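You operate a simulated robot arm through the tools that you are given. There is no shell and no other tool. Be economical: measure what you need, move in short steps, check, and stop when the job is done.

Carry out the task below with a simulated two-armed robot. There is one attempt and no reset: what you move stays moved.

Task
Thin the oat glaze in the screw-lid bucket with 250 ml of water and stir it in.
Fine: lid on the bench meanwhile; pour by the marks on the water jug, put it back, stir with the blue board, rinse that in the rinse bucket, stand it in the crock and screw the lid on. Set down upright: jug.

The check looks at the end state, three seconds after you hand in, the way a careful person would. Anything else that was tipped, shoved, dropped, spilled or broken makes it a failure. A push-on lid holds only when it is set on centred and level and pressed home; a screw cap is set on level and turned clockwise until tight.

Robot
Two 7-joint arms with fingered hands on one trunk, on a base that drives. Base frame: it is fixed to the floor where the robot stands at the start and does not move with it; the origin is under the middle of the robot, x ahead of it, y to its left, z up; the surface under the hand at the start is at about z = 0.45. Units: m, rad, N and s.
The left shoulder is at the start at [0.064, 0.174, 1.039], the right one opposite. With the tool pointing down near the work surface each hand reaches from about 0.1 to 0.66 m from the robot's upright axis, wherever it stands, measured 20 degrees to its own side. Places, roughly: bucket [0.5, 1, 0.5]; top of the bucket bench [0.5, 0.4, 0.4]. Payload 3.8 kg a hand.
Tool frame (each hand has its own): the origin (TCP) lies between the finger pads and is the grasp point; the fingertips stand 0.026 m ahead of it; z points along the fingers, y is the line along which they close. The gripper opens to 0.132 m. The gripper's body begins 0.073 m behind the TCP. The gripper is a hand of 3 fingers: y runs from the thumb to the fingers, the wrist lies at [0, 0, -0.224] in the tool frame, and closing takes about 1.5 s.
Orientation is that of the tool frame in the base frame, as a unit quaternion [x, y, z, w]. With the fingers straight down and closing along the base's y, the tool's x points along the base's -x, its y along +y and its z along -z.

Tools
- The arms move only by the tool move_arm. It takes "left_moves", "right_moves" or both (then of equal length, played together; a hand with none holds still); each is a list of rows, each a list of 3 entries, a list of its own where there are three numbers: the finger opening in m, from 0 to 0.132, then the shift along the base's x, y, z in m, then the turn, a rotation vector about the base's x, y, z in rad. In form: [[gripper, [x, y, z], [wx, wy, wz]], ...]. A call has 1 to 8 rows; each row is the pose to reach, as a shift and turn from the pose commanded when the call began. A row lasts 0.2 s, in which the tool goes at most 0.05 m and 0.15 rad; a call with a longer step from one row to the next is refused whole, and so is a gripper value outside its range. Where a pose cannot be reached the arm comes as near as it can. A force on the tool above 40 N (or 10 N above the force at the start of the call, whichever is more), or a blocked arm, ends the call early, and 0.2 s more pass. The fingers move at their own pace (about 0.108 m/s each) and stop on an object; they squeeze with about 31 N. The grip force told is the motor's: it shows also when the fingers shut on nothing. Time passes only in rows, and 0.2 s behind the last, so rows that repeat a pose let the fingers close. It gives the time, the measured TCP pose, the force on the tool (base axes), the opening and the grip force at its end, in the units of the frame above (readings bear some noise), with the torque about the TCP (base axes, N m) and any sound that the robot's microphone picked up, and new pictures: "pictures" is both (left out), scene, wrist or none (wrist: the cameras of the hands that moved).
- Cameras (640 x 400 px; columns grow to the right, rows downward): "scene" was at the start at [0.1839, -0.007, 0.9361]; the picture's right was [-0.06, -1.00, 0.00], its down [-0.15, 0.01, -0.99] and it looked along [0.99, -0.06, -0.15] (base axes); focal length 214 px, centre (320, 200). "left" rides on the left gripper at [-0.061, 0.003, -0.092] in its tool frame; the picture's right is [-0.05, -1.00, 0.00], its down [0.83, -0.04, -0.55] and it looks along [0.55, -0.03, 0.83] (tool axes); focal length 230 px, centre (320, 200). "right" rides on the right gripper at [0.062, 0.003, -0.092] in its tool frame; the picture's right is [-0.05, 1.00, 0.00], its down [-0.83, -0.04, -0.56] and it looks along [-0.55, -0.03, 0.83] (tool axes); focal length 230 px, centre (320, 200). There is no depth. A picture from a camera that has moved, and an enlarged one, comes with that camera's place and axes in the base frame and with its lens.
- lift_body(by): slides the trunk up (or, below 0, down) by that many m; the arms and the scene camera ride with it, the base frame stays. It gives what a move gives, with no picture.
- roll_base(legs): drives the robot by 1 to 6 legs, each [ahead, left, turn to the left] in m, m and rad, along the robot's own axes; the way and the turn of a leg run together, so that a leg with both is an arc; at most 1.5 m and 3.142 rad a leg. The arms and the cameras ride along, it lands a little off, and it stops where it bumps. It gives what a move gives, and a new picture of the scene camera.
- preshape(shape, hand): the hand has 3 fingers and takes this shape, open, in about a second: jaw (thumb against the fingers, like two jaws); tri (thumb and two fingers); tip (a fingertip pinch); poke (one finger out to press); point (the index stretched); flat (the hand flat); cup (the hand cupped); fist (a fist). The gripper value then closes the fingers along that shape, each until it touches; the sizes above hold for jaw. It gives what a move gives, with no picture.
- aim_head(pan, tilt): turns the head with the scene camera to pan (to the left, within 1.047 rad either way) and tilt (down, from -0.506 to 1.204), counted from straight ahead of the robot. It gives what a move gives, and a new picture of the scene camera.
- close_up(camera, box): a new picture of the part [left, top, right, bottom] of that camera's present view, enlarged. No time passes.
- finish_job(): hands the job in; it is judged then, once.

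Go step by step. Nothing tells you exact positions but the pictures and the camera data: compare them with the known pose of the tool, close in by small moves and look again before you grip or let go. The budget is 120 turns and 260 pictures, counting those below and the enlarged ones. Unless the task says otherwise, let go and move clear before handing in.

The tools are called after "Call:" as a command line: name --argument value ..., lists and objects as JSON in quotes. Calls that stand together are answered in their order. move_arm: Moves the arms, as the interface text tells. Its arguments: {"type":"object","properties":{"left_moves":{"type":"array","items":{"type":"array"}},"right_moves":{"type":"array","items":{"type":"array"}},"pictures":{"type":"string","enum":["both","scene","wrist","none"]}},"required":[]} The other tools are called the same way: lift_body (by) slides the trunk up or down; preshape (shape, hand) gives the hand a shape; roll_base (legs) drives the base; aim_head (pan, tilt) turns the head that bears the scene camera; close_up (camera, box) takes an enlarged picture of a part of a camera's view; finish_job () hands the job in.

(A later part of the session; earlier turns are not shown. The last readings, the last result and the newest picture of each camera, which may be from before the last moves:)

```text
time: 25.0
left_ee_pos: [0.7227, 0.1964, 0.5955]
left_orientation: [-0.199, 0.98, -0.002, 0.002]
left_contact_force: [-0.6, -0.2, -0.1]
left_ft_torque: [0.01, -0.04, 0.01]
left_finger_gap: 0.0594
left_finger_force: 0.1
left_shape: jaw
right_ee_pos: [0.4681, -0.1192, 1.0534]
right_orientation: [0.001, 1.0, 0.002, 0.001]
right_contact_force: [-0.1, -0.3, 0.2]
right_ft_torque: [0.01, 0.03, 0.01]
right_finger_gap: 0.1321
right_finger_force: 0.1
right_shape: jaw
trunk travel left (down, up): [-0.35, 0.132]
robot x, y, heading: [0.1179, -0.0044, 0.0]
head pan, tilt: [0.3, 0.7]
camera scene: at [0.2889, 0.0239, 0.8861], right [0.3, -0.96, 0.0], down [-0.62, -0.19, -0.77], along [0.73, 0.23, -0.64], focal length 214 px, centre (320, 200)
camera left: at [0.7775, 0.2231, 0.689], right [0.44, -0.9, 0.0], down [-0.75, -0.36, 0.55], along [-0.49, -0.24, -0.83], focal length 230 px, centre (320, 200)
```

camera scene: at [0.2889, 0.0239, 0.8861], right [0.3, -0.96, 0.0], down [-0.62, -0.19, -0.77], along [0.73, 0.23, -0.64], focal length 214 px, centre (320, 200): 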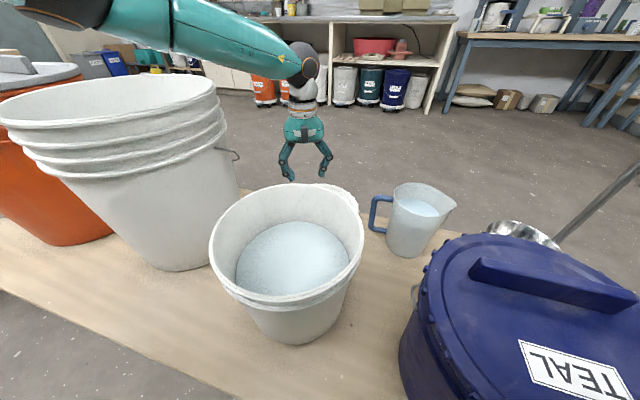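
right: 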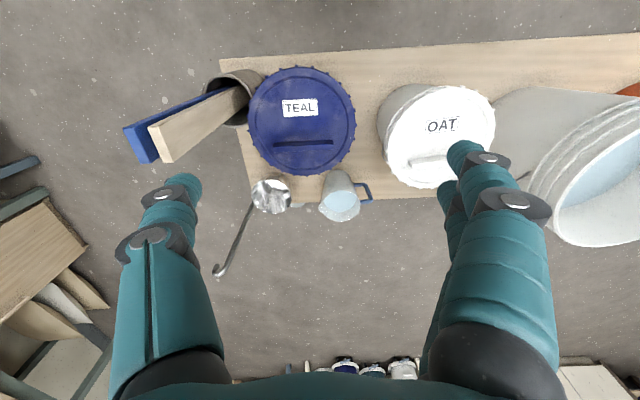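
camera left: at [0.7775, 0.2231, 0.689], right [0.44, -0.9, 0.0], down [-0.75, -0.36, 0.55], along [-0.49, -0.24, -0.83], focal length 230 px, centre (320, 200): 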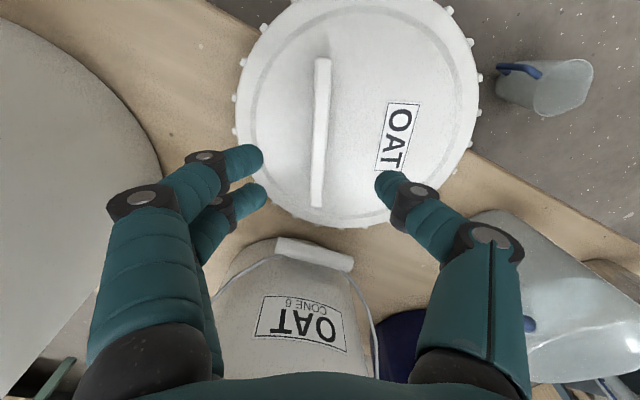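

The lid lies flat on the bench. I'll raise the left hand clear and take a close look at the jug and its marks.

Call:
move_arm --left_moves '[[0.06, [0, 0, 0.05], [0, 0, 0]], [0.06, [-0.02, 0.0, 0.1], [0, 0, 0]], [0.06, [-0.06, 0.0, 0.15], [0, 0, 0]], [0.06, [-0.1, 0.0, 0.2], [0, 0, 0]], [0.06, [-0.14, 0.02, 0.25], [0, 0, 0]], [0.06, [-0.18, 0.04, 0.3], [0, 0, 0]], [0.06, [-0.2, 0.06, 0.35], [0, 0, 0]], [0.06, [-0.2, 0.08, 0.4], [0, 0, 0]]]' --pictures "none"

Call:
aim_head --pan -0.2 --tilt 0.7

Call:
close_up --camera "scene" --box '[240, 140, 340, 240]'

```text
refused: row 2 steps farther than a row can; nothing moved
```

```text
time: 25.9
left_ee_pos: [0.7239, 0.1966, 0.5955]
left_orientation: [-0.2, 0.98, -0.002, 0.002]
left_contact_force: [0.1, 0.7, -0.8]
left_ft_torque: [-0.02, -0.02, 0.0]
left_finger_gap: 0.0594
left_finger_force: 0.1
left_shape: jaw
right_ee_pos: [0.4688, -0.1193, 1.053]
right_orientation: [0.001, 1.0, 0.001, 0.0]
right_contact_force: [-0.1, -0.3, -0.5]
right_ft_torque: [-0.01, 0.01, 0.01]
right_finger_gap: 0.1319
right_finger_force: 0.0
right_shape: jaw
trunk travel left (down, up): [-0.35, 0.132]
robot x, y, heading: [0.1174, -0.0016, -0.002]
head pan, tilt: [-0.201, 0.7]
camera scene: at [0.2913, -0.0181, 0.8861], right [-0.2, -0.98, 0.0], down [-0.63, 0.13, -0.76], along [0.75, -0.15, -0.64], focal length 214 px, centre (320, 200)
```

scene: 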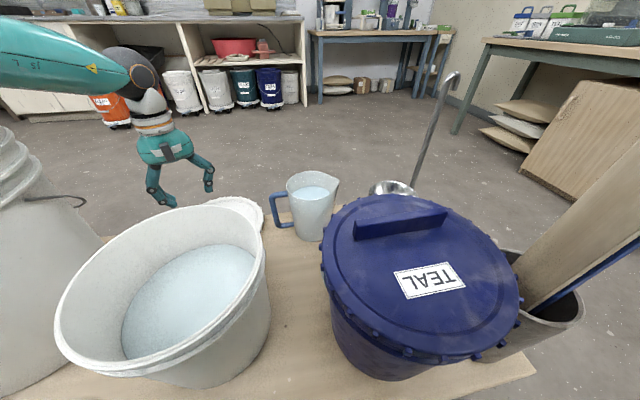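

```text
4.00 times, centred on (290, 190) of scene
camera zoom: at [0.2913, -0.0181, 0.8861], right [-0.2, -0.98, 0.0], down [-0.63, 0.13, -0.76], along [0.75, -0.15, -0.64], focal length 858 px, centre (440, 240)
```

zoom: 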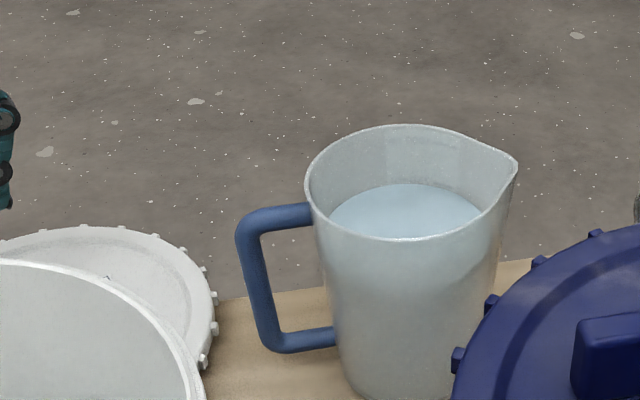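

No marks on the near side of the jug. I'll look at its far side from the left wrist camera, moving the hand up and right a bit.

Call:
move_arm --left_moves '[[0.06, [0, -0.01, 0.045], [0, 0, -0.1]], [0.06, [0.0, -0.04, 0.08], [0, 0, -0.2]], [0.06, [0.0, -0.08, 0.09], [0, 0, -0.35]], [0.06, [0.0, -0.12, 0.09], [0, 0, -0.4]]]' --pictures "wrist"

Call:
close_up --camera "left" --box '[320, 160, 600, 360]'

```text
time: 26.9
left_ee_pos: [0.7232, 0.0777, 0.6869]
left_orientation: [0.0, 1.0, -0.002, 0.002]
left_contact_force: [0.0, 0.1, 0.3]
left_ft_torque: [-0.03, -0.03, 0.01]
left_finger_gap: 0.0596
left_finger_force: 0.1
left_shape: jaw
right_ee_pos: [0.4687, -0.1206, 1.0527]
right_orientation: [0.0, 1.0, 0.001, 0.0]
right_contact_force: [-0.6, -0.3, 0.3]
right_ft_torque: [0.01, -0.03, 0.01]
right_finger_gap: 0.1319
right_finger_force: 0.1
right_shape: jaw
trunk travel left (down, up): [-0.35, 0.132]
robot x, y, heading: [0.1178, 0.0013, -0.002]
head pan, tilt: [-0.201, 0.7]
camera left: at [0.7842, 0.0802, 0.7797], right [0.05, -1.0, 0.0], down [-0.83, -0.04, 0.55], along [-0.55, -0.03, -0.83], focal length 230 px, centre (320, 200)
```

left: 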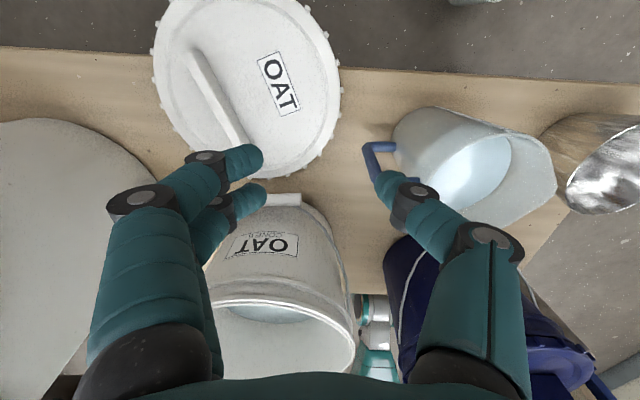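

```text
2.00 times, centred on (460, 260) of left
camera zoom: at [0.7842, 0.0802, 0.7797], right [0.05, -1.0, 0.0], down [-0.83, -0.04, 0.55], along [-0.55, -0.03, -0.83], focal length 460 px, centre (40, 80)
```

zoom: 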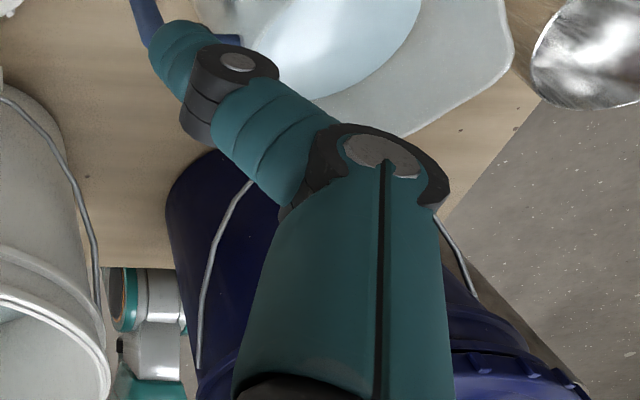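

Call:
close_up --camera "left" --box '[370, 90, 640, 260]'

Call:
close_up --camera "right" --box '[220, 110, 420, 230]'

```text
2.35 times, centred on (505, 175) of left
camera zoom: at [0.7842, 0.0802, 0.7797], right [0.05, -1.0, 0.0], down [-0.83, -0.04, 0.55], along [-0.55, -0.03, -0.83], focal length 541 px, centre (-115, 259)
```

zoom: 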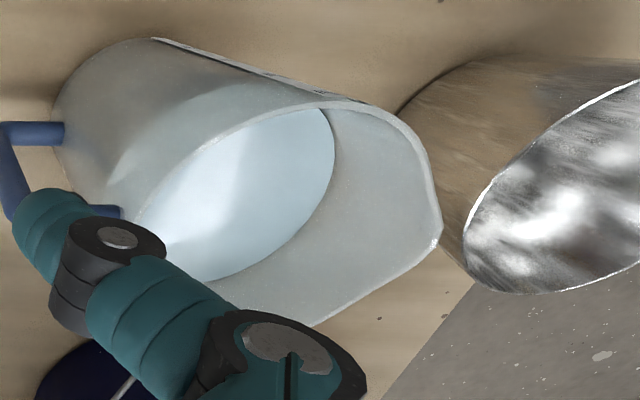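

```text
3.20 times, centred on (320, 170) of right
camera zoom: at [0.4099, -0.1183, 1.1454], right [0.05, 1.0, 0.0], down [0.83, -0.05, 0.56], along [0.56, -0.03, -0.83], focal length 736 px, centre (320, 296)
```

zoom: 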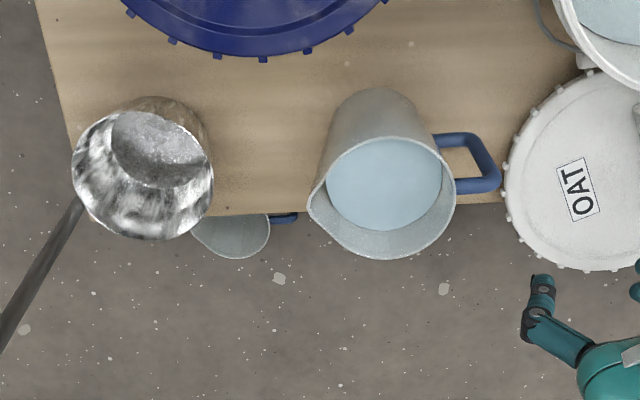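

The graduation strip is on the jug's far (+x) side; the jug axis is at about (0.68, -0.077) with its rim at z of about 0.60. I'll place the open left hand above it, closing along x, so I can turn the jug half round and show the marks to the head camera.

Call:
move_arm --left_moves '[[0.1, [0, 0, 0.04], [0, 0, -0.15]], [0.132, [0, 0, 0.08], [0, 0, -0.3]], [0.132, [-0.008, -0.03, 0.08], [0, 0, -0.45]], [0.132, [-0.016, -0.06, 0.08], [0, 0, -0.6]], [0.132, [-0.024, -0.09, 0.08], [0, 0, -0.75]], [0.132, [-0.032, -0.12, 0.08], [0, 0, -0.9]], [0.132, [-0.043, -0.15, 0.08], [0, 0, -1.05]], [0.132, [-0.043, -0.155, 0.08], [0, 0, -1.2]]]' --pictures "none"

Call:
move_arm --left_moves '[[0.132, [0, 0, 0], [0, 0, -0.15]], [0.132, [0, 0, 0], [0, 0, -0.3]], [0.132, [0, 0, 0], [0, 0, -0.37]]]'

```text
time: 28.8
left_ee_pos: [0.6805, -0.0778, 0.767]
left_orientation: [0.566, 0.825, -0.003, 0.0]
left_contact_force: [-0.8, 0.5, -0.8]
left_ft_torque: [0.01, -0.01, 0.02]
left_finger_gap: 0.1319
left_finger_force: 0.2
left_shape: jaw
right_ee_pos: [0.4694, -0.1174, 1.0526]
right_orientation: [0.0, 1.0, 0.0, 0.0]
right_contact_force: [-0.6, 0.7, 0.5]
right_ft_torque: [-0.02, -0.01, -0.04]
right_finger_gap: 0.1317
right_finger_force: 0.2
right_shape: jaw
trunk travel left (down, up): [-0.35, 0.132]
robot x, y, heading: [0.1159, -0.0004, 0.008]
head pan, tilt: [-0.201, 0.7]
```

```text
time: 29.6
left_ee_pos: [0.6813, -0.078, 0.7673]
left_orientation: [0.708, 0.706, -0.004, 0.001]
left_contact_force: [0.2, -0.7, 0.0]
left_ft_torque: [0.02, -0.01, 0.03]
left_finger_gap: 0.1317
left_finger_force: 0.0
left_shape: jaw
right_ee_pos: [0.4689, -0.1207, 1.0526]
right_orientation: [0.001, 1.0, 0.0, 0.0]
right_contact_force: [0.6, 0.8, 0.0]
right_ft_torque: [0.0, -0.01, 0.02]
right_finger_gap: 0.1319
right_finger_force: 0.0
right_shape: jaw
trunk travel left (down, up): [-0.35, 0.132]
robot x, y, heading: [0.1142, 0.0026, -0.003]
head pan, tilt: [-0.201, 0.7]
camera scene: at [0.2913, -0.0182, 0.8861], right [-0.2, -0.98, 0.0], down [-0.63, 0.13, -0.76], along [0.75, -0.15, -0.64], focal length 214 px, centre (320, 200)
camera left: at [0.6838, -0.1396, 0.8603], right [-1.0, -0.05, 0.0], down [-0.04, 0.83, 0.55], along [-0.03, 0.55, -0.83], focal length 230 px, centre (320, 200)
```

scene: 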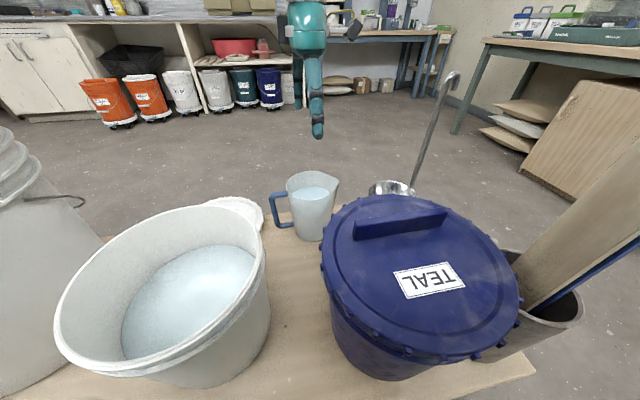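
left: 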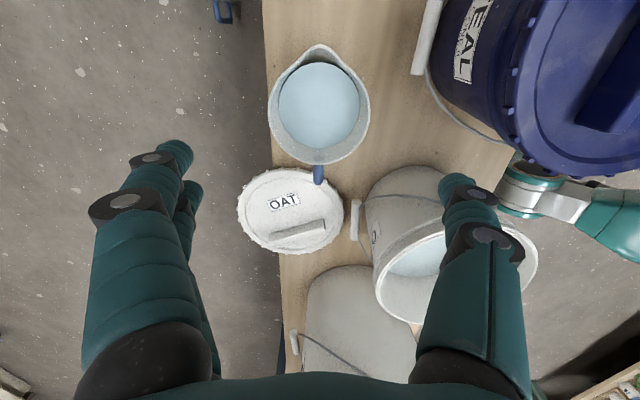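

The jug is centred under the hand, at about (0.681, -0.081). Lowering to just around the rim and checking.

Call:
move_arm --left_moves '[[0.132, [0.0, -0.003, -0.045], [0, 0, 0]], [0.132, [0.0, -0.003, -0.09], [0, 0, 0]], [0.132, [0.0, -0.003, -0.125], [0, 0, 0]]]'

```text
time: 30.4
left_ee_pos: [0.6802, -0.0798, 0.6416]
left_orientation: [0.707, 0.708, -0.002, -0.001]
left_contact_force: [0.3, 0.9, 1.0]
left_ft_torque: [0.0, 0.04, -0.03]
left_finger_gap: 0.1317
left_finger_force: 0.0
left_shape: jaw
right_ee_pos: [0.4687, -0.1194, 1.0528]
right_orientation: [0.001, 1.0, 0.001, 0.001]
right_contact_force: [-0.4, 0.1, 0.1]
right_ft_torque: [0.01, 0.04, 0.0]
right_finger_gap: 0.1321
right_finger_force: 0.0
right_shape: jaw
trunk travel left (down, up): [-0.35, 0.132]
robot x, y, heading: [0.1151, 0.0031, -0.001]
head pan, tilt: [-0.201, 0.7]
camera scene: at [0.2914, -0.0183, 0.886], right [-0.2, -0.98, 0.0], down [-0.63, 0.13, -0.76], along [0.75, -0.15, -0.64], focal length 214 px, centre (320, 200)
camera left: at [0.6831, -0.1411, 0.7341], right [-1.0, -0.05, 0.0], down [-0.04, 0.83, 0.55], along [-0.03, 0.55, -0.83], focal length 230 px, centre (320, 200)
```

scene: 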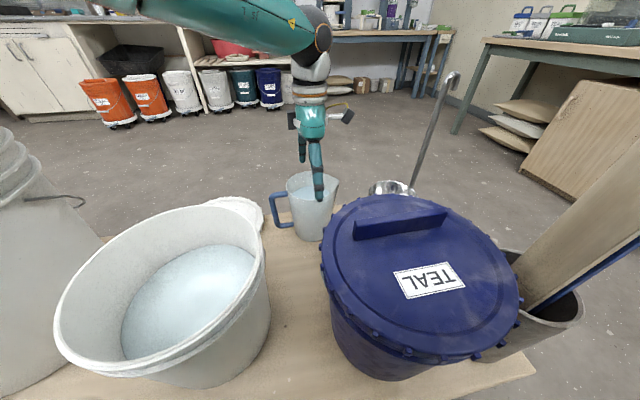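
left: 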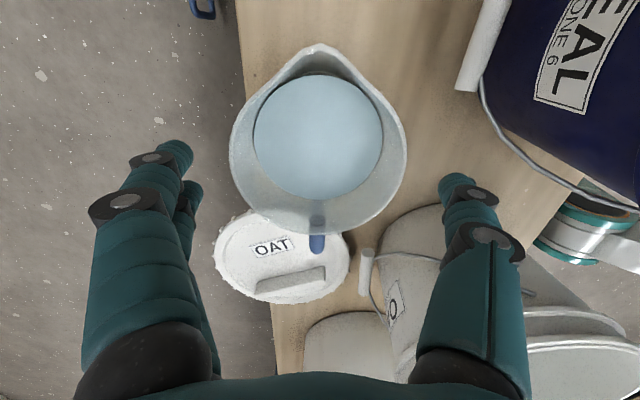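

Clear on both sides. Going down around the jug and closing gently on it.

Call:
move_arm --left_moves '[[0.132, [0.0, -0.004, -0.04], [0, 0, 0]], [0.132, [0.0, -0.004, -0.07], [0, 0, 0]], [0.132, [0.0, -0.004, -0.09], [0, 0, 0]]]'

Call:
move_arm --left_moves '[[0.1, [0, 0, 0], [0, 0, 0]], [0.08, [0, 0, 0], [0, 0, 0]], [0.06, [0, 0, 0], [0, 0, 0]], [0.06, [0, 0, 0], [0, 0, 0]]]'

```text
time: 31.1
left_ee_pos: [0.6794, -0.0836, 0.5673]
left_orientation: [0.71, 0.705, 0.0, 0.009]
left_contact_force: [-6.8, 2.4, 25.2]
left_ft_torque: [0.02, -0.64, 0.06]
left_finger_gap: 0.1309
left_finger_force: 0.1
left_shape: jaw
left hand out of reach, approached as far as the arm can: row 2, 3
right_ee_pos: [0.4666, -0.1203, 1.0545]
right_orientation: [0.001, 1.0, 0.001, 0.0]
right_contact_force: [0.3, -0.8, 0.2]
right_ft_torque: [0.01, 0.04, 0.01]
right_finger_gap: 0.132
right_finger_force: 0.0
right_shape: jaw
trunk travel left (down, up): [-0.35, 0.132]
robot x, y, heading: [0.1159, 0.0029, -0.001]
head pan, tilt: [-0.201, 0.7]
stopped in row 3 (left hand): the force on the tool passed its limit at 52 N (the readings are from after the stop); the commanded pose is now the measured one
camera scene: at [0.2903, -0.0178, 0.8865], right [-0.2, -0.98, 0.0], down [-0.63, 0.13, -0.77], along [0.75, -0.15, -0.64], focal length 214 px, centre (320, 200)
camera left: at [0.68, -0.1442, 0.6611], right [-1.0, -0.05, -0.01], down [-0.05, 0.84, 0.54], along [-0.01, 0.54, -0.84], focal length 230 px, centre (320, 200)
```

scene: 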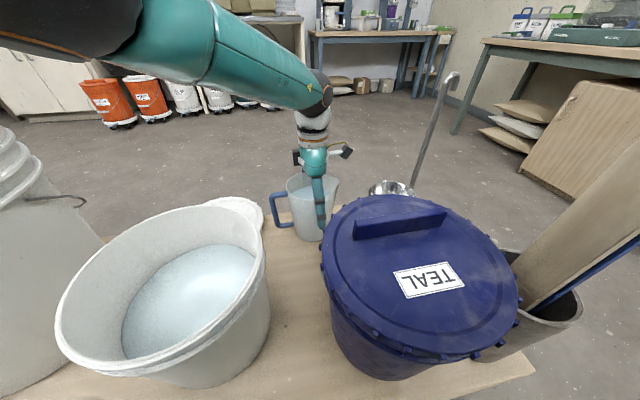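
left: 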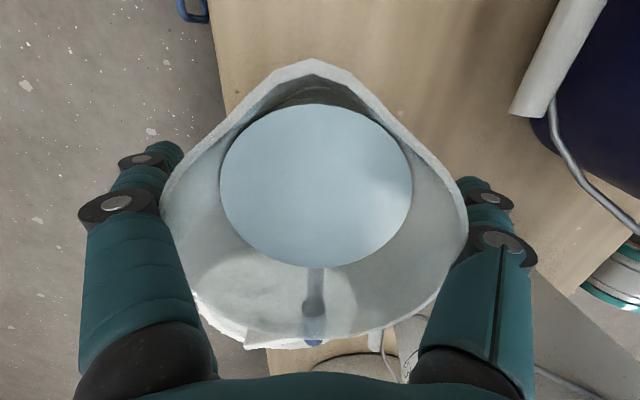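

```text
time: 32.1
left_ee_pos: [0.6794, -0.0826, 0.5661]
left_orientation: [0.708, 0.706, 0.0, 0.01]
left_contact_force: [8.7, -4.1, 21.6]
left_ft_torque: [-0.08, 0.03, 0.06]
left_finger_gap: 0.0956
left_finger_force: 31.0
left_shape: jaw
right_ee_pos: [0.4679, -0.1207, 1.0527]
right_orientation: [0.001, 1.0, 0.001, 0.001]
right_contact_force: [-0.1, 0.2, 0.3]
right_ft_torque: [0.02, 0.0, 0.01]
right_finger_gap: 0.1319
right_finger_force: 0.1
right_shape: jaw
trunk travel left (down, up): [-0.35, 0.132]
robot x, y, heading: [0.1179, 0.001, -0.001]
head pan, tilt: [-0.201, 0.7]
camera scene: at [0.2907, -0.0184, 0.8863], right [-0.2, -0.98, 0.0], down [-0.63, 0.13, -0.77], along [0.75, -0.15, -0.64], focal length 214 px, centre (320, 200)
camera left: at [0.6804, -0.1441, 0.6597], right [-1.0, -0.05, -0.01], down [-0.05, 0.84, 0.54], along [-0.01, 0.54, -0.84], focal length 230 px, centre (320, 200)
```

scene: 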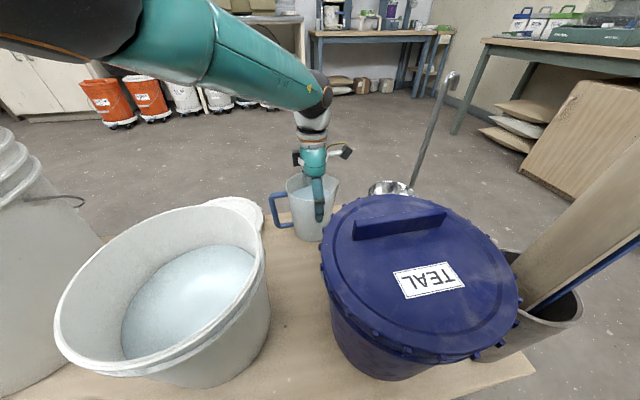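
left: 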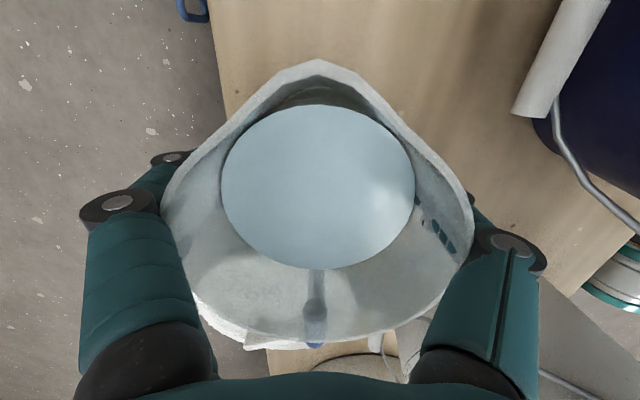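

Gripped on the jug body (96 mm). Lifting slowly to test the hold.

Call:
move_arm --left_moves '[[0.05, [0, 0, 0.004], [0, 0, 0]], [0.05, [0, 0, 0.01], [0, 0, 0]], [0.05, [0, 0, 0.02], [0, 0, 0]], [0.05, [0, 0, 0.035], [0, 0, 0]], [0.05, [0, 0, 0.05], [0, 0, 0]]]'

```text
time: 33.3
left_ee_pos: [0.6787, -0.0824, 0.6129]
left_orientation: [0.709, 0.705, -0.001, 0.007]
left_contact_force: [-1.1, -0.2, -8.8]
left_ft_torque: [-0.06, -0.01, -0.01]
left_finger_gap: 0.0953
left_finger_force: 31.2
left_shape: jaw
right_ee_pos: [0.4705, -0.12, 1.053]
right_orientation: [0.001, 1.0, 0.001, 0.0]
right_contact_force: [1.0, 0.5, -0.1]
right_ft_torque: [-0.01, 0.02, 0.0]
right_finger_gap: 0.1318
right_finger_force: 0.1
right_shape: jaw
trunk travel left (down, up): [-0.35, 0.132]
robot x, y, heading: [0.1149, 0.0015, 0.002]
head pan, tilt: [-0.201, 0.7]
camera scene: at [0.2918, -0.0184, 0.8859], right [-0.2, -0.98, 0.0], down [-0.63, 0.13, -0.76], along [0.75, -0.15, -0.64], focal length 214 px, centre (320, 200)
camera left: at [0.6806, -0.1436, 0.707], right [-1.0, -0.05, -0.01], down [-0.04, 0.84, 0.54], along [-0.02, 0.54, -0.84], focal length 230 px, centre (320, 200)
```

scene: 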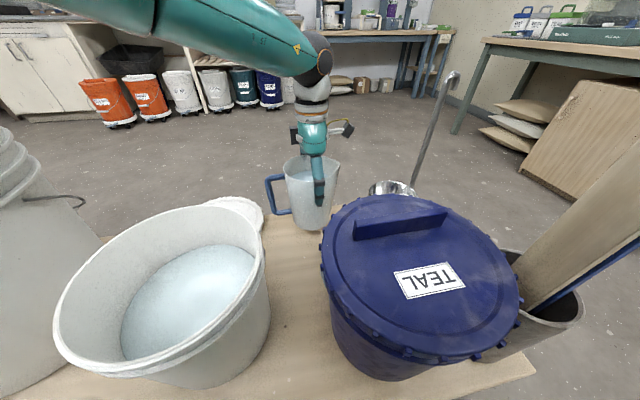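
left: 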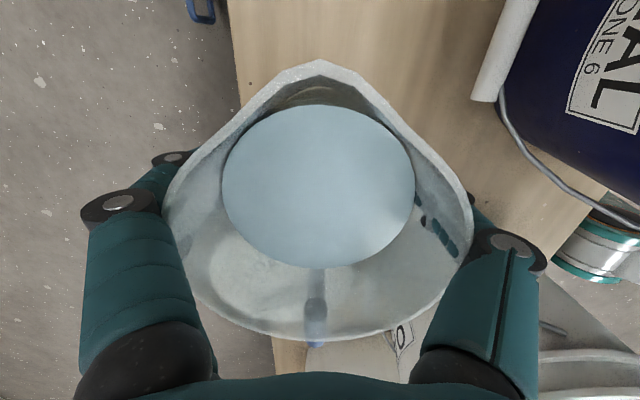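

The hold is firm (about 8.8 N). I'll raise it, bring it closer and turn it half round so the marks face the head camera.

Call:
move_arm --left_moves '[[0.05, [0, 0, 0.03], [0, 0, 0]], [0.05, [0, 0, 0.065], [0, 0, 0]], [0.05, [0, 0, 0.1], [0, 0, 0]], [0.05, [0, 0.0, 0.13], [0, 0, 0.12]], [0.05, [-0.02, 0.005, 0.15], [0, 0, 0.26]], [0.05, [-0.04, 0.01, 0.17], [0, 0, 0.4]], [0.05, [-0.06, 0.015, 0.19], [0, 0, 0.54]], [0.05, [-0.08, 0.02, 0.2], [0, 0, 0.68]]]' --pictures "none"

Call:
move_arm --left_moves '[[0.05, [0, 0.005, 0], [0, 0, 0.14]], [0.05, [0, 0.01, 0], [0, 0, 0.28]], [0.05, [0, 0.015, 0], [0, 0, 0.42]], [0.05, [0, 0.02, 0], [0, 0, 0.56]], [0.05, [0, 0.025, 0], [0, 0, 0.7]], [0.05, [0, 0.03, 0], [0, 0, 0.84]], [0.05, [0, 0.035, 0], [0, 0, 0.98]], [0.05, [0, 0.04, 0], [0, 0, 1.12]]]' --pictures "none"

Call:
move_arm --left_moves '[[0.05, [0, 0, 0], [0, 0, 0.14]], [0.05, [0, 0.0, 0], [0, 0, 0.28]], [0.05, [0, 0.0, 0], [0, 0, 0.42]], [0.05, [0, 0.0, 0], [0, 0, 0.56]], [0.05, [0, 0.0, 0], [0, 0, 0.7]], [0.05, [0, 0.0, 0], [0, 0, 0.84]], [0.05, [0, 0.0, 0], [0, 0, 0.98]], [0.05, [0, 0.0, 0], [0, 0, 1.12]]]'

```text
time: 35.1
left_ee_pos: [0.5987, -0.0626, 0.8117]
left_orientation: [0.433, 0.902, 0.001, 0.007]
left_contact_force: [0.0, -0.2, -8.6]
left_ft_torque: [-0.07, -0.08, -0.02]
left_finger_gap: 0.0951
left_finger_force: 31.6
left_shape: jaw
right_ee_pos: [0.4686, -0.1206, 1.0528]
right_orientation: [0.0, 1.0, 0.001, 0.001]
right_contact_force: [-0.7, -0.3, -0.5]
right_ft_torque: [0.0, 0.0, 0.02]
right_finger_gap: 0.132
right_finger_force: 0.1
right_shape: jaw
trunk travel left (down, up): [-0.35, 0.132]
robot x, y, heading: [0.1176, -0.001, -0.001]
head pan, tilt: [-0.201, 0.7]
```

```text
time: 36.9
left_ee_pos: [0.5987, -0.0229, 0.8143]
left_orientation: [-0.112, 0.994, 0.006, 0.006]
left_contact_force: [-0.7, -0.1, -8.8]
left_ft_torque: [0.05, -0.06, 0.01]
left_finger_gap: 0.0951
left_finger_force: 30.5
left_shape: jaw
right_ee_pos: [0.4699, -0.1193, 1.0532]
right_orientation: [0.001, 1.0, 0.0, 0.0]
right_contact_force: [1.0, -0.9, 0.0]
right_ft_torque: [0.03, -0.04, -0.01]
right_finger_gap: 0.1318
right_finger_force: 0.1
right_shape: jaw
trunk travel left (down, up): [-0.35, 0.132]
robot x, y, heading: [0.1156, -0.0012, -0.002]
head pan, tilt: [-0.201, 0.7]
```

```text
time: 38.7
left_ee_pos: [0.5981, -0.0238, 0.8143]
left_orientation: [-0.624, 0.782, 0.008, 0.002]
left_contact_force: [0.8, 0.1, -8.0]
left_ft_torque: [0.1, -0.02, 0.0]
left_finger_gap: 0.0952
left_finger_force: 30.9
left_shape: jaw
right_ee_pos: [0.4707, -0.1207, 1.0528]
right_orientation: [0.001, 1.0, 0.001, -0.001]
right_contact_force: [0.0, 0.4, -0.3]
right_ft_torque: [-0.03, 0.01, -0.03]
right_finger_gap: 0.132
right_finger_force: 0.1
right_shape: jaw
trunk travel left (down, up): [-0.35, 0.132]
robot x, y, heading: [0.1145, -0.0015, -0.005]
head pan, tilt: [-0.201, 0.7]
camera scene: at [0.2918, -0.0184, 0.886], right [-0.2, -0.98, 0.0], down [-0.63, 0.13, -0.76], along [0.75, -0.15, -0.64], focal length 214 px, centre (320, 200)
camera left: at [0.609, 0.0362, 0.9072], right [0.99, -0.17, -0.01], down [-0.14, -0.83, 0.54], along [-0.1, -0.53, -0.84], focal length 230 px, centre (320, 200)
```

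scene: 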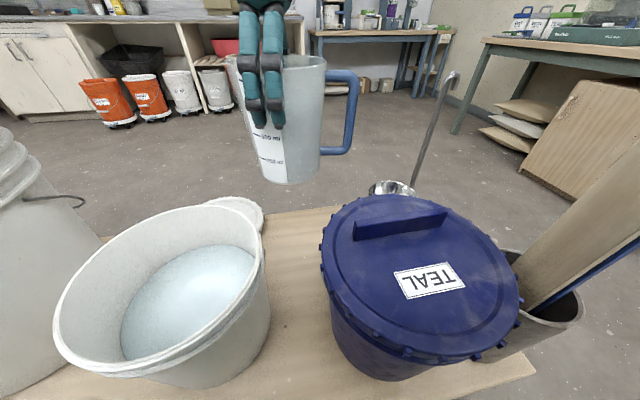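
left: 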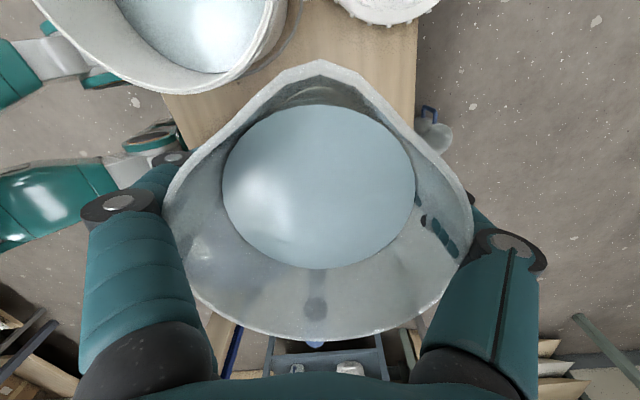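

The mark strip now faces me, partly beside the fingers. Zooming in on it.

Call:
aim_head --pan 0.0 --tilt 0.3

Call:
close_up --camera "scene" --box '[260, 120, 420, 270]'

```text
time: 39.6
left_ee_pos: [0.598, -0.0229, 0.8136]
left_orientation: [-0.623, 0.783, 0.008, 0.002]
left_contact_force: [-0.1, -0.3, -7.8]
left_ft_torque: [0.11, -0.01, -0.03]
left_finger_gap: 0.0953
left_finger_force: 31.1
left_shape: jaw
right_ee_pos: [0.4696, -0.1195, 1.052]
right_orientation: [0.0, 1.0, 0.001, 0.0]
right_contact_force: [-0.4, -0.9, 0.5]
right_ft_torque: [0.01, 0.03, 0.0]
right_finger_gap: 0.1321
right_finger_force: 0.2
right_shape: jaw
trunk travel left (down, up): [-0.35, 0.132]
robot x, y, heading: [0.1189, -0.0021, -0.002]
head pan, tilt: [0.0, 0.3]
camera scene: at [0.3019, -0.0015, 0.922], right [0.0, -1.0, 0.0], down [-0.3, 0.0, -0.95], along [0.95, 0.0, -0.3], focal length 214 px, centre (320, 200)
```

scene: 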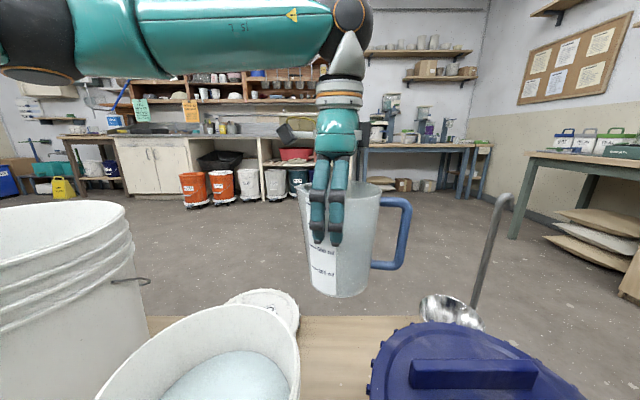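

```text
2.67 times, centred on (340, 195) of scene
camera zoom: at [0.3019, -0.0015, 0.922], right [0.0, -1.0, 0.0], down [-0.3, 0.0, -0.95], along [0.95, 0.0, -0.3], focal length 572 px, centre (267, 213)
```

zoom: 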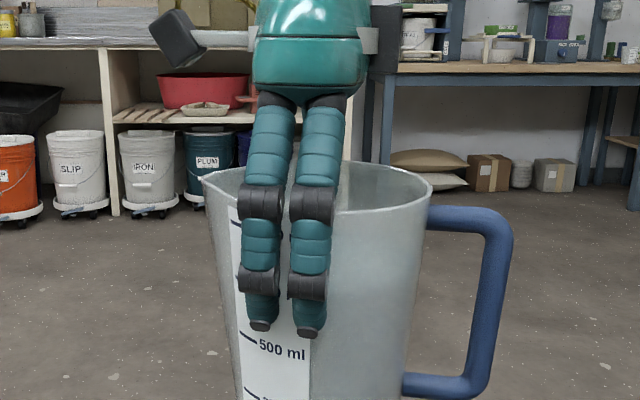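

Call:
close_up --camera "scene" --box '[290, 180, 410, 300]'

```text
3.33 times, centred on (350, 240) of scene
camera zoom: at [0.3019, -0.0015, 0.922], right [0.0, -1.0, 0.0], down [-0.3, 0.0, -0.95], along [0.95, 0.0, -0.3], focal length 715 px, centre (220, 67)
```

zoom: 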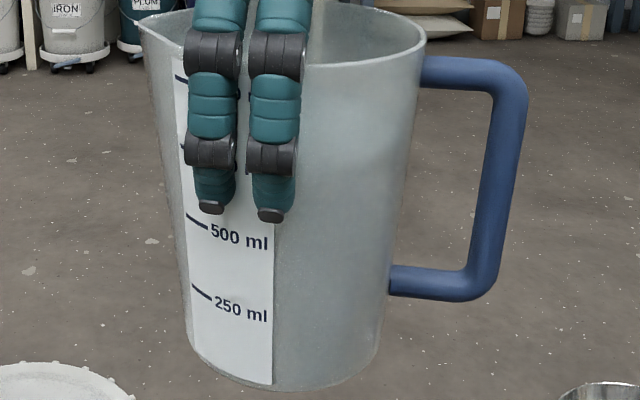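

Marks read 250 and 500 (ticks continue to 1000), and the water surface sits about 39 mm below the rim, so roughly 750 ml; the target is a level at the 500 mark. I'll move the spout over the oat bucket and begin tilting.

Call:
move_arm --left_moves '[[0.05, [-0.03, 0.02, -0.005], [0, 0, 0]], [0.05, [-0.06, 0.045, -0.012], [0, 0, 0]], [0.05, [-0.078, 0.055, -0.014], [-0.098, 0.022, 0]], [0.05, [-0.078, 0.055, -0.014], [-0.195, 0.044, 0]], [0.05, [-0.078, 0.055, -0.014], [-0.293, 0.066, 0]], [0.05, [-0.078, 0.055, -0.014], [-0.39, 0.088, 0]]]'

```text
time: 41.0
left_ee_pos: [0.5199, 0.0325, 0.8005]
left_orientation: [-0.61, 0.768, -0.117, -0.153]
left_contact_force: [-0.3, -0.1, -8.5]
left_ft_torque: [0.2, -0.05, 0.01]
left_finger_gap: 0.0951
left_finger_force: 31.0
left_shape: jaw
right_ee_pos: [0.4708, -0.1203, 1.0518]
right_orientation: [0.001, 1.0, 0.0, 0.0]
right_contact_force: [-0.7, 0.1, -0.7]
right_ft_torque: [0.01, 0.05, -0.01]
right_finger_gap: 0.1317
right_finger_force: 0.0
right_shape: jaw
trunk travel left (down, up): [-0.35, 0.132]
robot x, y, heading: [0.1176, -0.0036, 0.003]
head pan, tilt: [0.0, 0.3]
camera scene: at [0.3018, -0.0012, 0.9221], right [0.0, -1.0, 0.0], down [-0.3, 0.0, -0.96], along [0.96, 0.0, -0.3], focal length 214 px, centre (320, 200)
camera left: at [0.5378, 0.1219, 0.8626], right [0.98, -0.18, -0.03], down [-0.08, -0.56, 0.83], along [-0.16, -0.81, -0.56], focal length 230 px, centre (320, 200)
```

scene: 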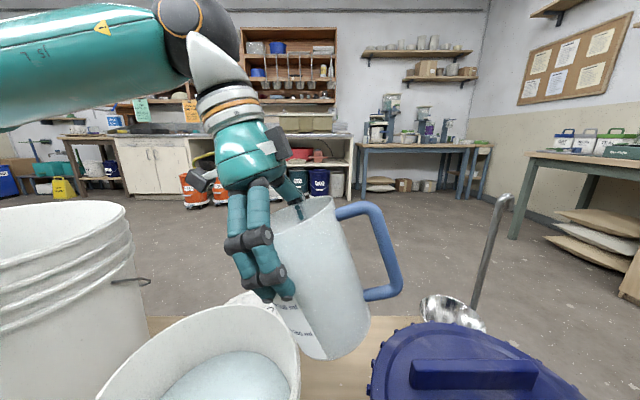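
left: 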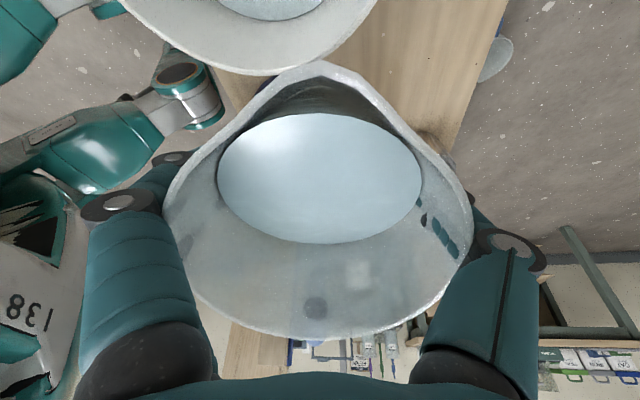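

The spout is over the bucket's inside at about (0.53, 0.096); I'll nudge it 1 cm deeper and tilt on until water starts to flow.

Call:
move_arm --left_moves '[[0.05, [-0.008, 0.005, 0], [-0.073, 0.0165, 0]], [0.05, [-0.015, 0.01, 0], [-0.146, 0.033, 0]], [0.05, [-0.015, 0.01, 0], [-0.195, 0.044, 0]], [0.05, [-0.015, 0.01, 0], [-0.244, 0.055, 0]], [0.05, [-0.015, 0.01, 0], [-0.244, 0.055, 0]]]'

```text
time: 42.2
left_ee_pos: [0.5055, 0.0433, 0.8002]
left_orientation: [-0.59, 0.744, -0.193, -0.246]
left_contact_force: [0.6, 0.5, -8.4]
left_ft_torque: [0.24, -0.06, 0.0]
left_finger_gap: 0.0951
left_finger_force: 30.5
left_shape: jaw
right_ee_pos: [0.469, -0.1193, 1.0538]
right_orientation: [0.002, 1.0, 0.001, 0.0]
right_contact_force: [-0.1, 0.7, 0.2]
right_ft_torque: [0.02, 0.0, 0.0]
right_finger_gap: 0.1321
right_finger_force: 0.0
right_shape: jaw
trunk travel left (down, up): [-0.35, 0.132]
robot x, y, heading: [0.1154, -0.0009, -0.0]
head pan, tilt: [0.0, 0.3]
camera scene: at [0.3019, -0.0015, 0.9221], right [0.0, -1.0, 0.0], down [-0.3, 0.0, -0.96], along [0.96, 0.0, -0.3], focal length 214 px, centre (320, 200)
camera left: at [0.5255, 0.1446, 0.8379], right [0.98, -0.19, -0.04], down [-0.03, -0.34, 0.94], along [-0.19, -0.92, -0.34], focal length 230 px, centre (320, 200)
```

scene: 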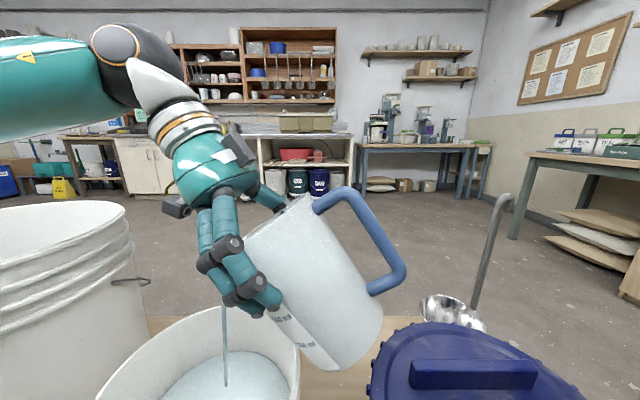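
left: 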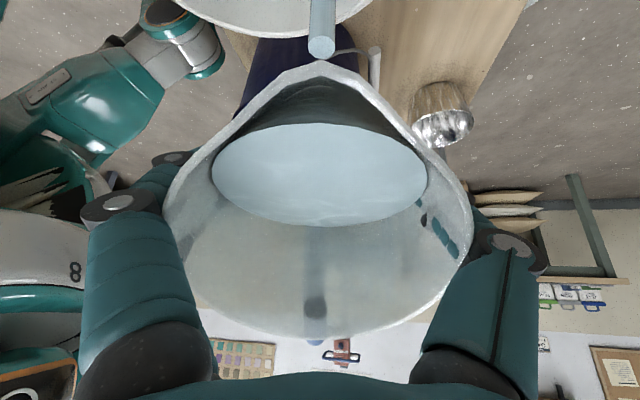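

A stream is falling into the glaze. I'll hold this tilt a moment and watch the level and weight.

Call:
move_arm --left_moves '[[0.05, [0, 0, 0], [0, 0, 0]], [0.05, [0, 0, 0], [0, 0, 0]], [0.05, [0, 0, 0], [0, 0, 0]], [0.05, [0, 0, 0], [0, 0, 0]]]' --pictures "wrist"

```text
time: 43.2
left_ee_pos: [0.505, 0.042, 0.7996]
left_orientation: [-0.59, 0.744, -0.192, -0.246]
left_contact_force: [-0.9, -0.2, -8.3]
left_ft_torque: [0.24, -0.07, 0.01]
left_finger_gap: 0.0952
left_finger_force: 30.9
left_shape: jaw
right_ee_pos: [0.4695, -0.1201, 1.0513]
right_orientation: [0.001, 1.0, 0.001, 0.0]
right_contact_force: [0.5, 0.7, 0.3]
right_ft_torque: [0.02, -0.02, -0.02]
right_finger_gap: 0.1316
right_finger_force: 0.0
right_shape: jaw
trunk travel left (down, up): [-0.35, 0.132]
robot x, y, heading: [0.1173, 0.0008, 0.001]
head pan, tilt: [0.0, 0.3]
camera left: at [0.5253, 0.1445, 0.8379], right [0.98, -0.19, -0.04], down [-0.03, -0.34, 0.94], along [-0.19, -0.92, -0.34], focal length 230 px, centre (320, 200)
```

left: 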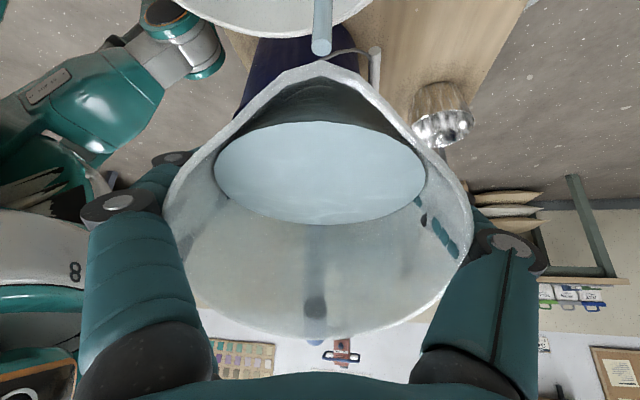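

Flow is slowing, so I'll tilt a bit more in small steps.

Call:
move_arm --left_moves '[[0.05, [0, 0, 0], [-0.049, 0.011, 0]], [0.05, [0, 0, 0], [-0.0975, 0.022, 0]], [0.05, [0, 0, 0], [-0.0975, 0.022, 0]], [0.05, [0, 0, 0], [-0.0975, 0.022, 0]], [0.05, [0, 0, 0], [-0.0975, 0.022, 0]], [0.05, [0, 0, 0], [-0.0975, 0.022, 0]], [0.05, [0, 0, 0], [-0.0975, 0.022, 0]]]' --pictures "both"

```text
time: 44.8
left_ee_pos: [0.5058, 0.0429, 0.7986]
left_orientation: [-0.579, 0.732, -0.222, -0.283]
left_contact_force: [0.0, 0.6, -8.6]
left_ft_torque: [0.24, -0.04, -0.01]
left_finger_gap: 0.0954
left_finger_force: 30.8
left_shape: jaw
right_ee_pos: [0.4696, -0.1194, 1.052]
right_orientation: [0.001, 1.0, 0.001, 0.0]
right_contact_force: [0.9, -0.3, -0.1]
right_ft_torque: [0.0, 0.03, 0.01]
right_finger_gap: 0.1322
right_finger_force: 0.1
right_shape: jaw
trunk travel left (down, up): [-0.35, 0.132]
robot x, y, heading: [0.1171, -0.0004, -0.004]
head pan, tilt: [0.0, 0.3]
camera scene: at [0.3018, -0.0014, 0.9221], right [0.0, -1.0, 0.0], down [-0.3, 0.0, -0.96], along [0.96, 0.0, -0.3], focal length 214 px, centre (320, 200)
camera left: at [0.5265, 0.1476, 0.8271], right [0.98, -0.19, -0.04], down [-0.01, -0.25, 0.97], along [-0.2, -0.95, -0.24], focal length 230 px, centre (320, 200)
```

scene: 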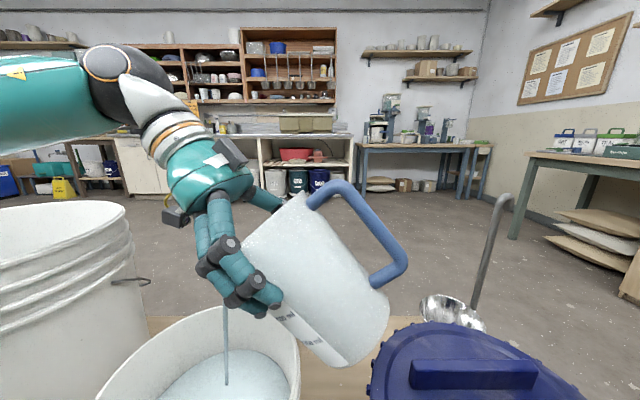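
left: 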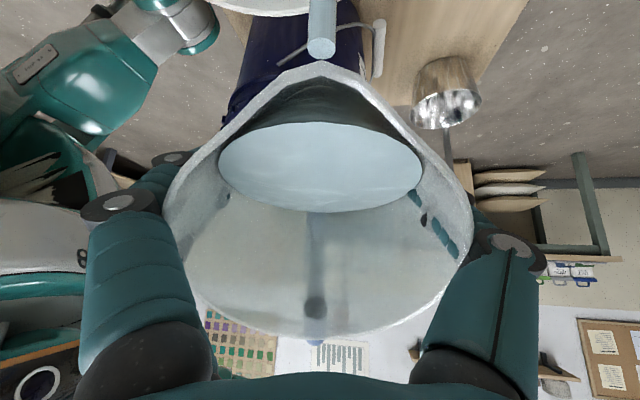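

Hard to judge the amount while tilted, so I'll bring the jug upright and read it.

Call:
move_arm --left_moves '[[0.05, [0, 0, 0], [0.117, -0.0264, 0]], [0.05, [0, 0, 0], [0.244, -0.055, 0]], [0.05, [0, 0, 0], [0.37, -0.0836, 0]], [0.05, [0, 0, 0], [0.5, -0.113, 0]], [0.05, [0, 0, 0], [0.63, -0.142, 0]], [0.05, [0, 0, 0], [0.733, -0.165, 0]], [0.05, [0, 0, 0], [0.733, -0.165, 0]]]'

Call:
close_up --camera "scene" --box '[220, 180, 400, 320]'

```text
time: 46.4
left_ee_pos: [0.506, 0.0423, 0.8001]
left_orientation: [-0.622, 0.783, 0.008, 0.003]
left_contact_force: [-0.2, 0.3, -8.2]
left_ft_torque: [0.04, -0.02, -0.01]
left_finger_gap: 0.0953
left_finger_force: 31.1
left_shape: jaw
right_ee_pos: [0.4695, -0.1207, 1.0526]
right_orientation: [0.001, 1.0, 0.001, 0.0]
right_contact_force: [0.3, -0.5, -0.1]
right_ft_torque: [-0.02, -0.03, 0.01]
right_finger_gap: 0.132
right_finger_force: 0.0
right_shape: jaw
trunk travel left (down, up): [-0.35, 0.132]
robot x, y, heading: [0.1212, -0.0034, 0.005]
head pan, tilt: [0.0, 0.3]
camera scene: at [0.3018, -0.0012, 0.9221], right [0.0, -1.0, 0.0], down [-0.3, 0.0, -0.96], along [0.96, 0.0, -0.3], focal length 214 px, centre (320, 200)
camera left: at [0.5167, 0.1009, 0.8935], right [0.98, -0.17, -0.01], down [-0.14, -0.83, 0.54], along [-0.1, -0.53, -0.84], focal length 230 px, centre (320, 200)
```

scene: 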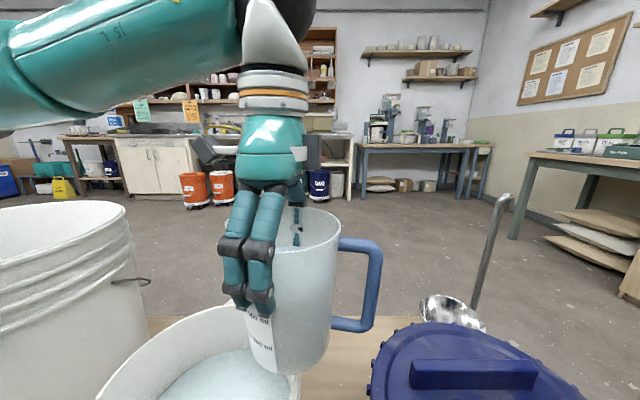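
left: 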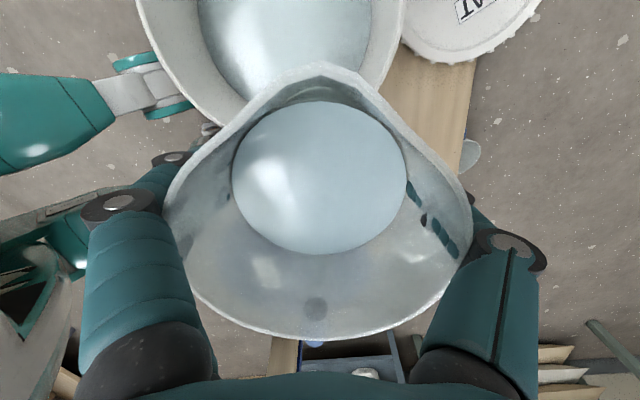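

```text
2.86 times, centred on (310, 250) of scene
camera zoom: at [0.3018, -0.0012, 0.9221], right [0.0, -1.0, 0.0], down [-0.3, 0.0, -0.96], along [0.96, 0.0, -0.3], focal length 613 px, centre (349, 57)
```

zoom: 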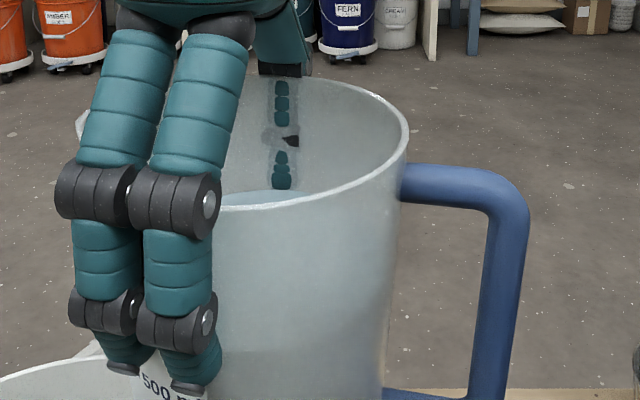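

Reading the surface against the marks: about 80 ml is poured so far, and about 170 ml remains. I'll pour again for a short, timed spell and re-check upright.

Call:
move_arm --left_moves '[[0.05, [0, 0, 0], [-0.13, 0.0293, 0]], [0.05, [0, 0, 0], [-0.26, 0.0587, 0]], [0.05, [0, 0, 0], [-0.39, 0.088, 0]], [0.05, [0, 0, 0], [-0.52, 0.1173, 0]], [0.05, [0, 0, 0], [-0.65, 0.1467, 0]], [0.05, [0, 0, 0], [-0.78, 0.176, 0]], [0.05, [0, 0, 0], [-0.78, 0.176, 0]], [0.05, [0, 0, 0], [-0.78, 0.176, 0]]]' --pictures "scene"

Call:
move_arm --left_moves '[[0.05, [0, 0, 0], [0, 0, 0]], [0.05, [0, 0, 0], [0, 0, 0]], [0.05, [0, 0, 0], [0.13, -0.0293, 0]], [0.05, [0, 0, 0], [0.26, -0.0587, 0]], [0.05, [0, 0, 0], [0.39, -0.088, 0]], [0.05, [0, 0, 0], [0.52, -0.1173, 0]], [0.05, [0, 0, 0], [0.65, -0.1467, 0]], [0.05, [0, 0, 0], [0.78, -0.176, 0]]]' --pictures "none"

Call:
move_arm --left_moves '[[0.05, [0, 0, 0], [0, 0, 0]], [0.05, [0, 0, 0], [0, 0, 0]]]' --pictures "wrist"

```text
time: 48.2
left_ee_pos: [0.506, 0.0424, 0.7994]
left_orientation: [-0.573, 0.725, -0.235, -0.302]
left_contact_force: [0.0, 0.1, -7.3]
left_ft_torque: [0.26, -0.05, -0.01]
left_finger_gap: 0.0951
left_finger_force: 30.7
left_shape: jaw
right_ee_pos: [0.4704, -0.12, 1.0532]
right_orientation: [0.001, 1.0, 0.001, 0.001]
right_contact_force: [0.6, -0.6, 0.6]
right_ft_torque: [0.05, 0.0, 0.0]
right_finger_gap: 0.1318
right_finger_force: 0.1
right_shape: jaw
trunk travel left (down, up): [-0.35, 0.132]
robot x, y, heading: [0.1176, -0.0009, 0.001]
head pan, tilt: [0.0, 0.3]
camera scene: at [0.3018, -0.0013, 0.9221], right [0.0, -1.0, 0.0], down [-0.3, 0.0, -0.96], along [0.96, 0.0, -0.3], focal length 214 px, centre (320, 200)
```

scene: 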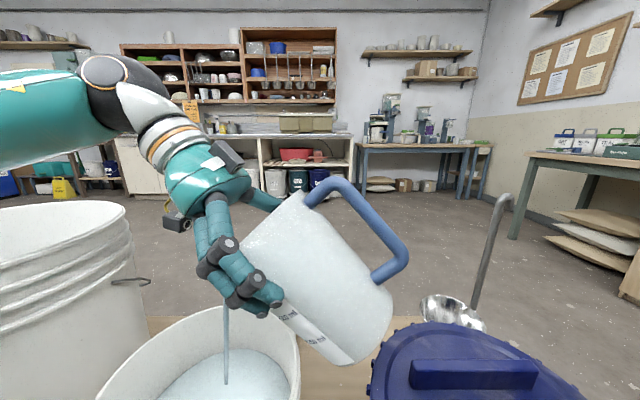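

```text
time: 50.0
left_ee_pos: [0.5054, 0.0425, 0.8001]
left_orientation: [-0.622, 0.783, 0.008, 0.004]
left_contact_force: [0.3, 0.3, -5.8]
left_ft_torque: [0.1, -0.05, -0.03]
left_finger_gap: 0.0949
left_finger_force: 31.2
left_shape: jaw
right_ee_pos: [0.4697, -0.1205, 1.0527]
right_orientation: [0.0, 1.0, 0.001, 0.0]
right_contact_force: [-0.3, -0.1, -0.2]
right_ft_torque: [0.0, -0.02, 0.01]
right_finger_gap: 0.132
right_finger_force: 0.1
right_shape: jaw
trunk travel left (down, up): [-0.35, 0.132]
robot x, y, heading: [0.1169, -0.0016, -0.0]
head pan, tilt: [0.0, 0.3]
```

```text
time: 50.6
left_ee_pos: [0.5058, 0.0424, 0.7995]
left_orientation: [-0.623, 0.782, 0.008, 0.002]
left_contact_force: [-0.3, 0.5, -6.7]
left_ft_torque: [0.06, -0.01, 0.01]
left_finger_gap: 0.0952
left_finger_force: 31.5
left_shape: jaw
right_ee_pos: [0.4698, -0.119, 1.053]
right_orientation: [0.001, 1.0, 0.001, -0.001]
right_contact_force: [0.5, -0.3, -0.9]
right_ft_torque: [-0.04, -0.01, -0.03]
right_finger_gap: 0.1319
right_finger_force: 0.0
right_shape: jaw
trunk travel left (down, up): [-0.35, 0.132]
robot x, y, heading: [0.1149, 0.0019, 0.004]
head pan, tilt: [0.0, 0.3]
camera left: at [0.5163, 0.1009, 0.8931], right [0.98, -0.17, -0.01], down [-0.14, -0.83, 0.54], along [-0.1, -0.53, -0.84], focal length 230 px, centre (320, 200)
```

left: 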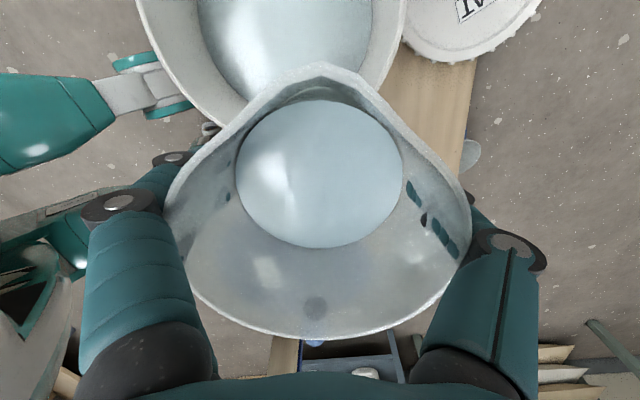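

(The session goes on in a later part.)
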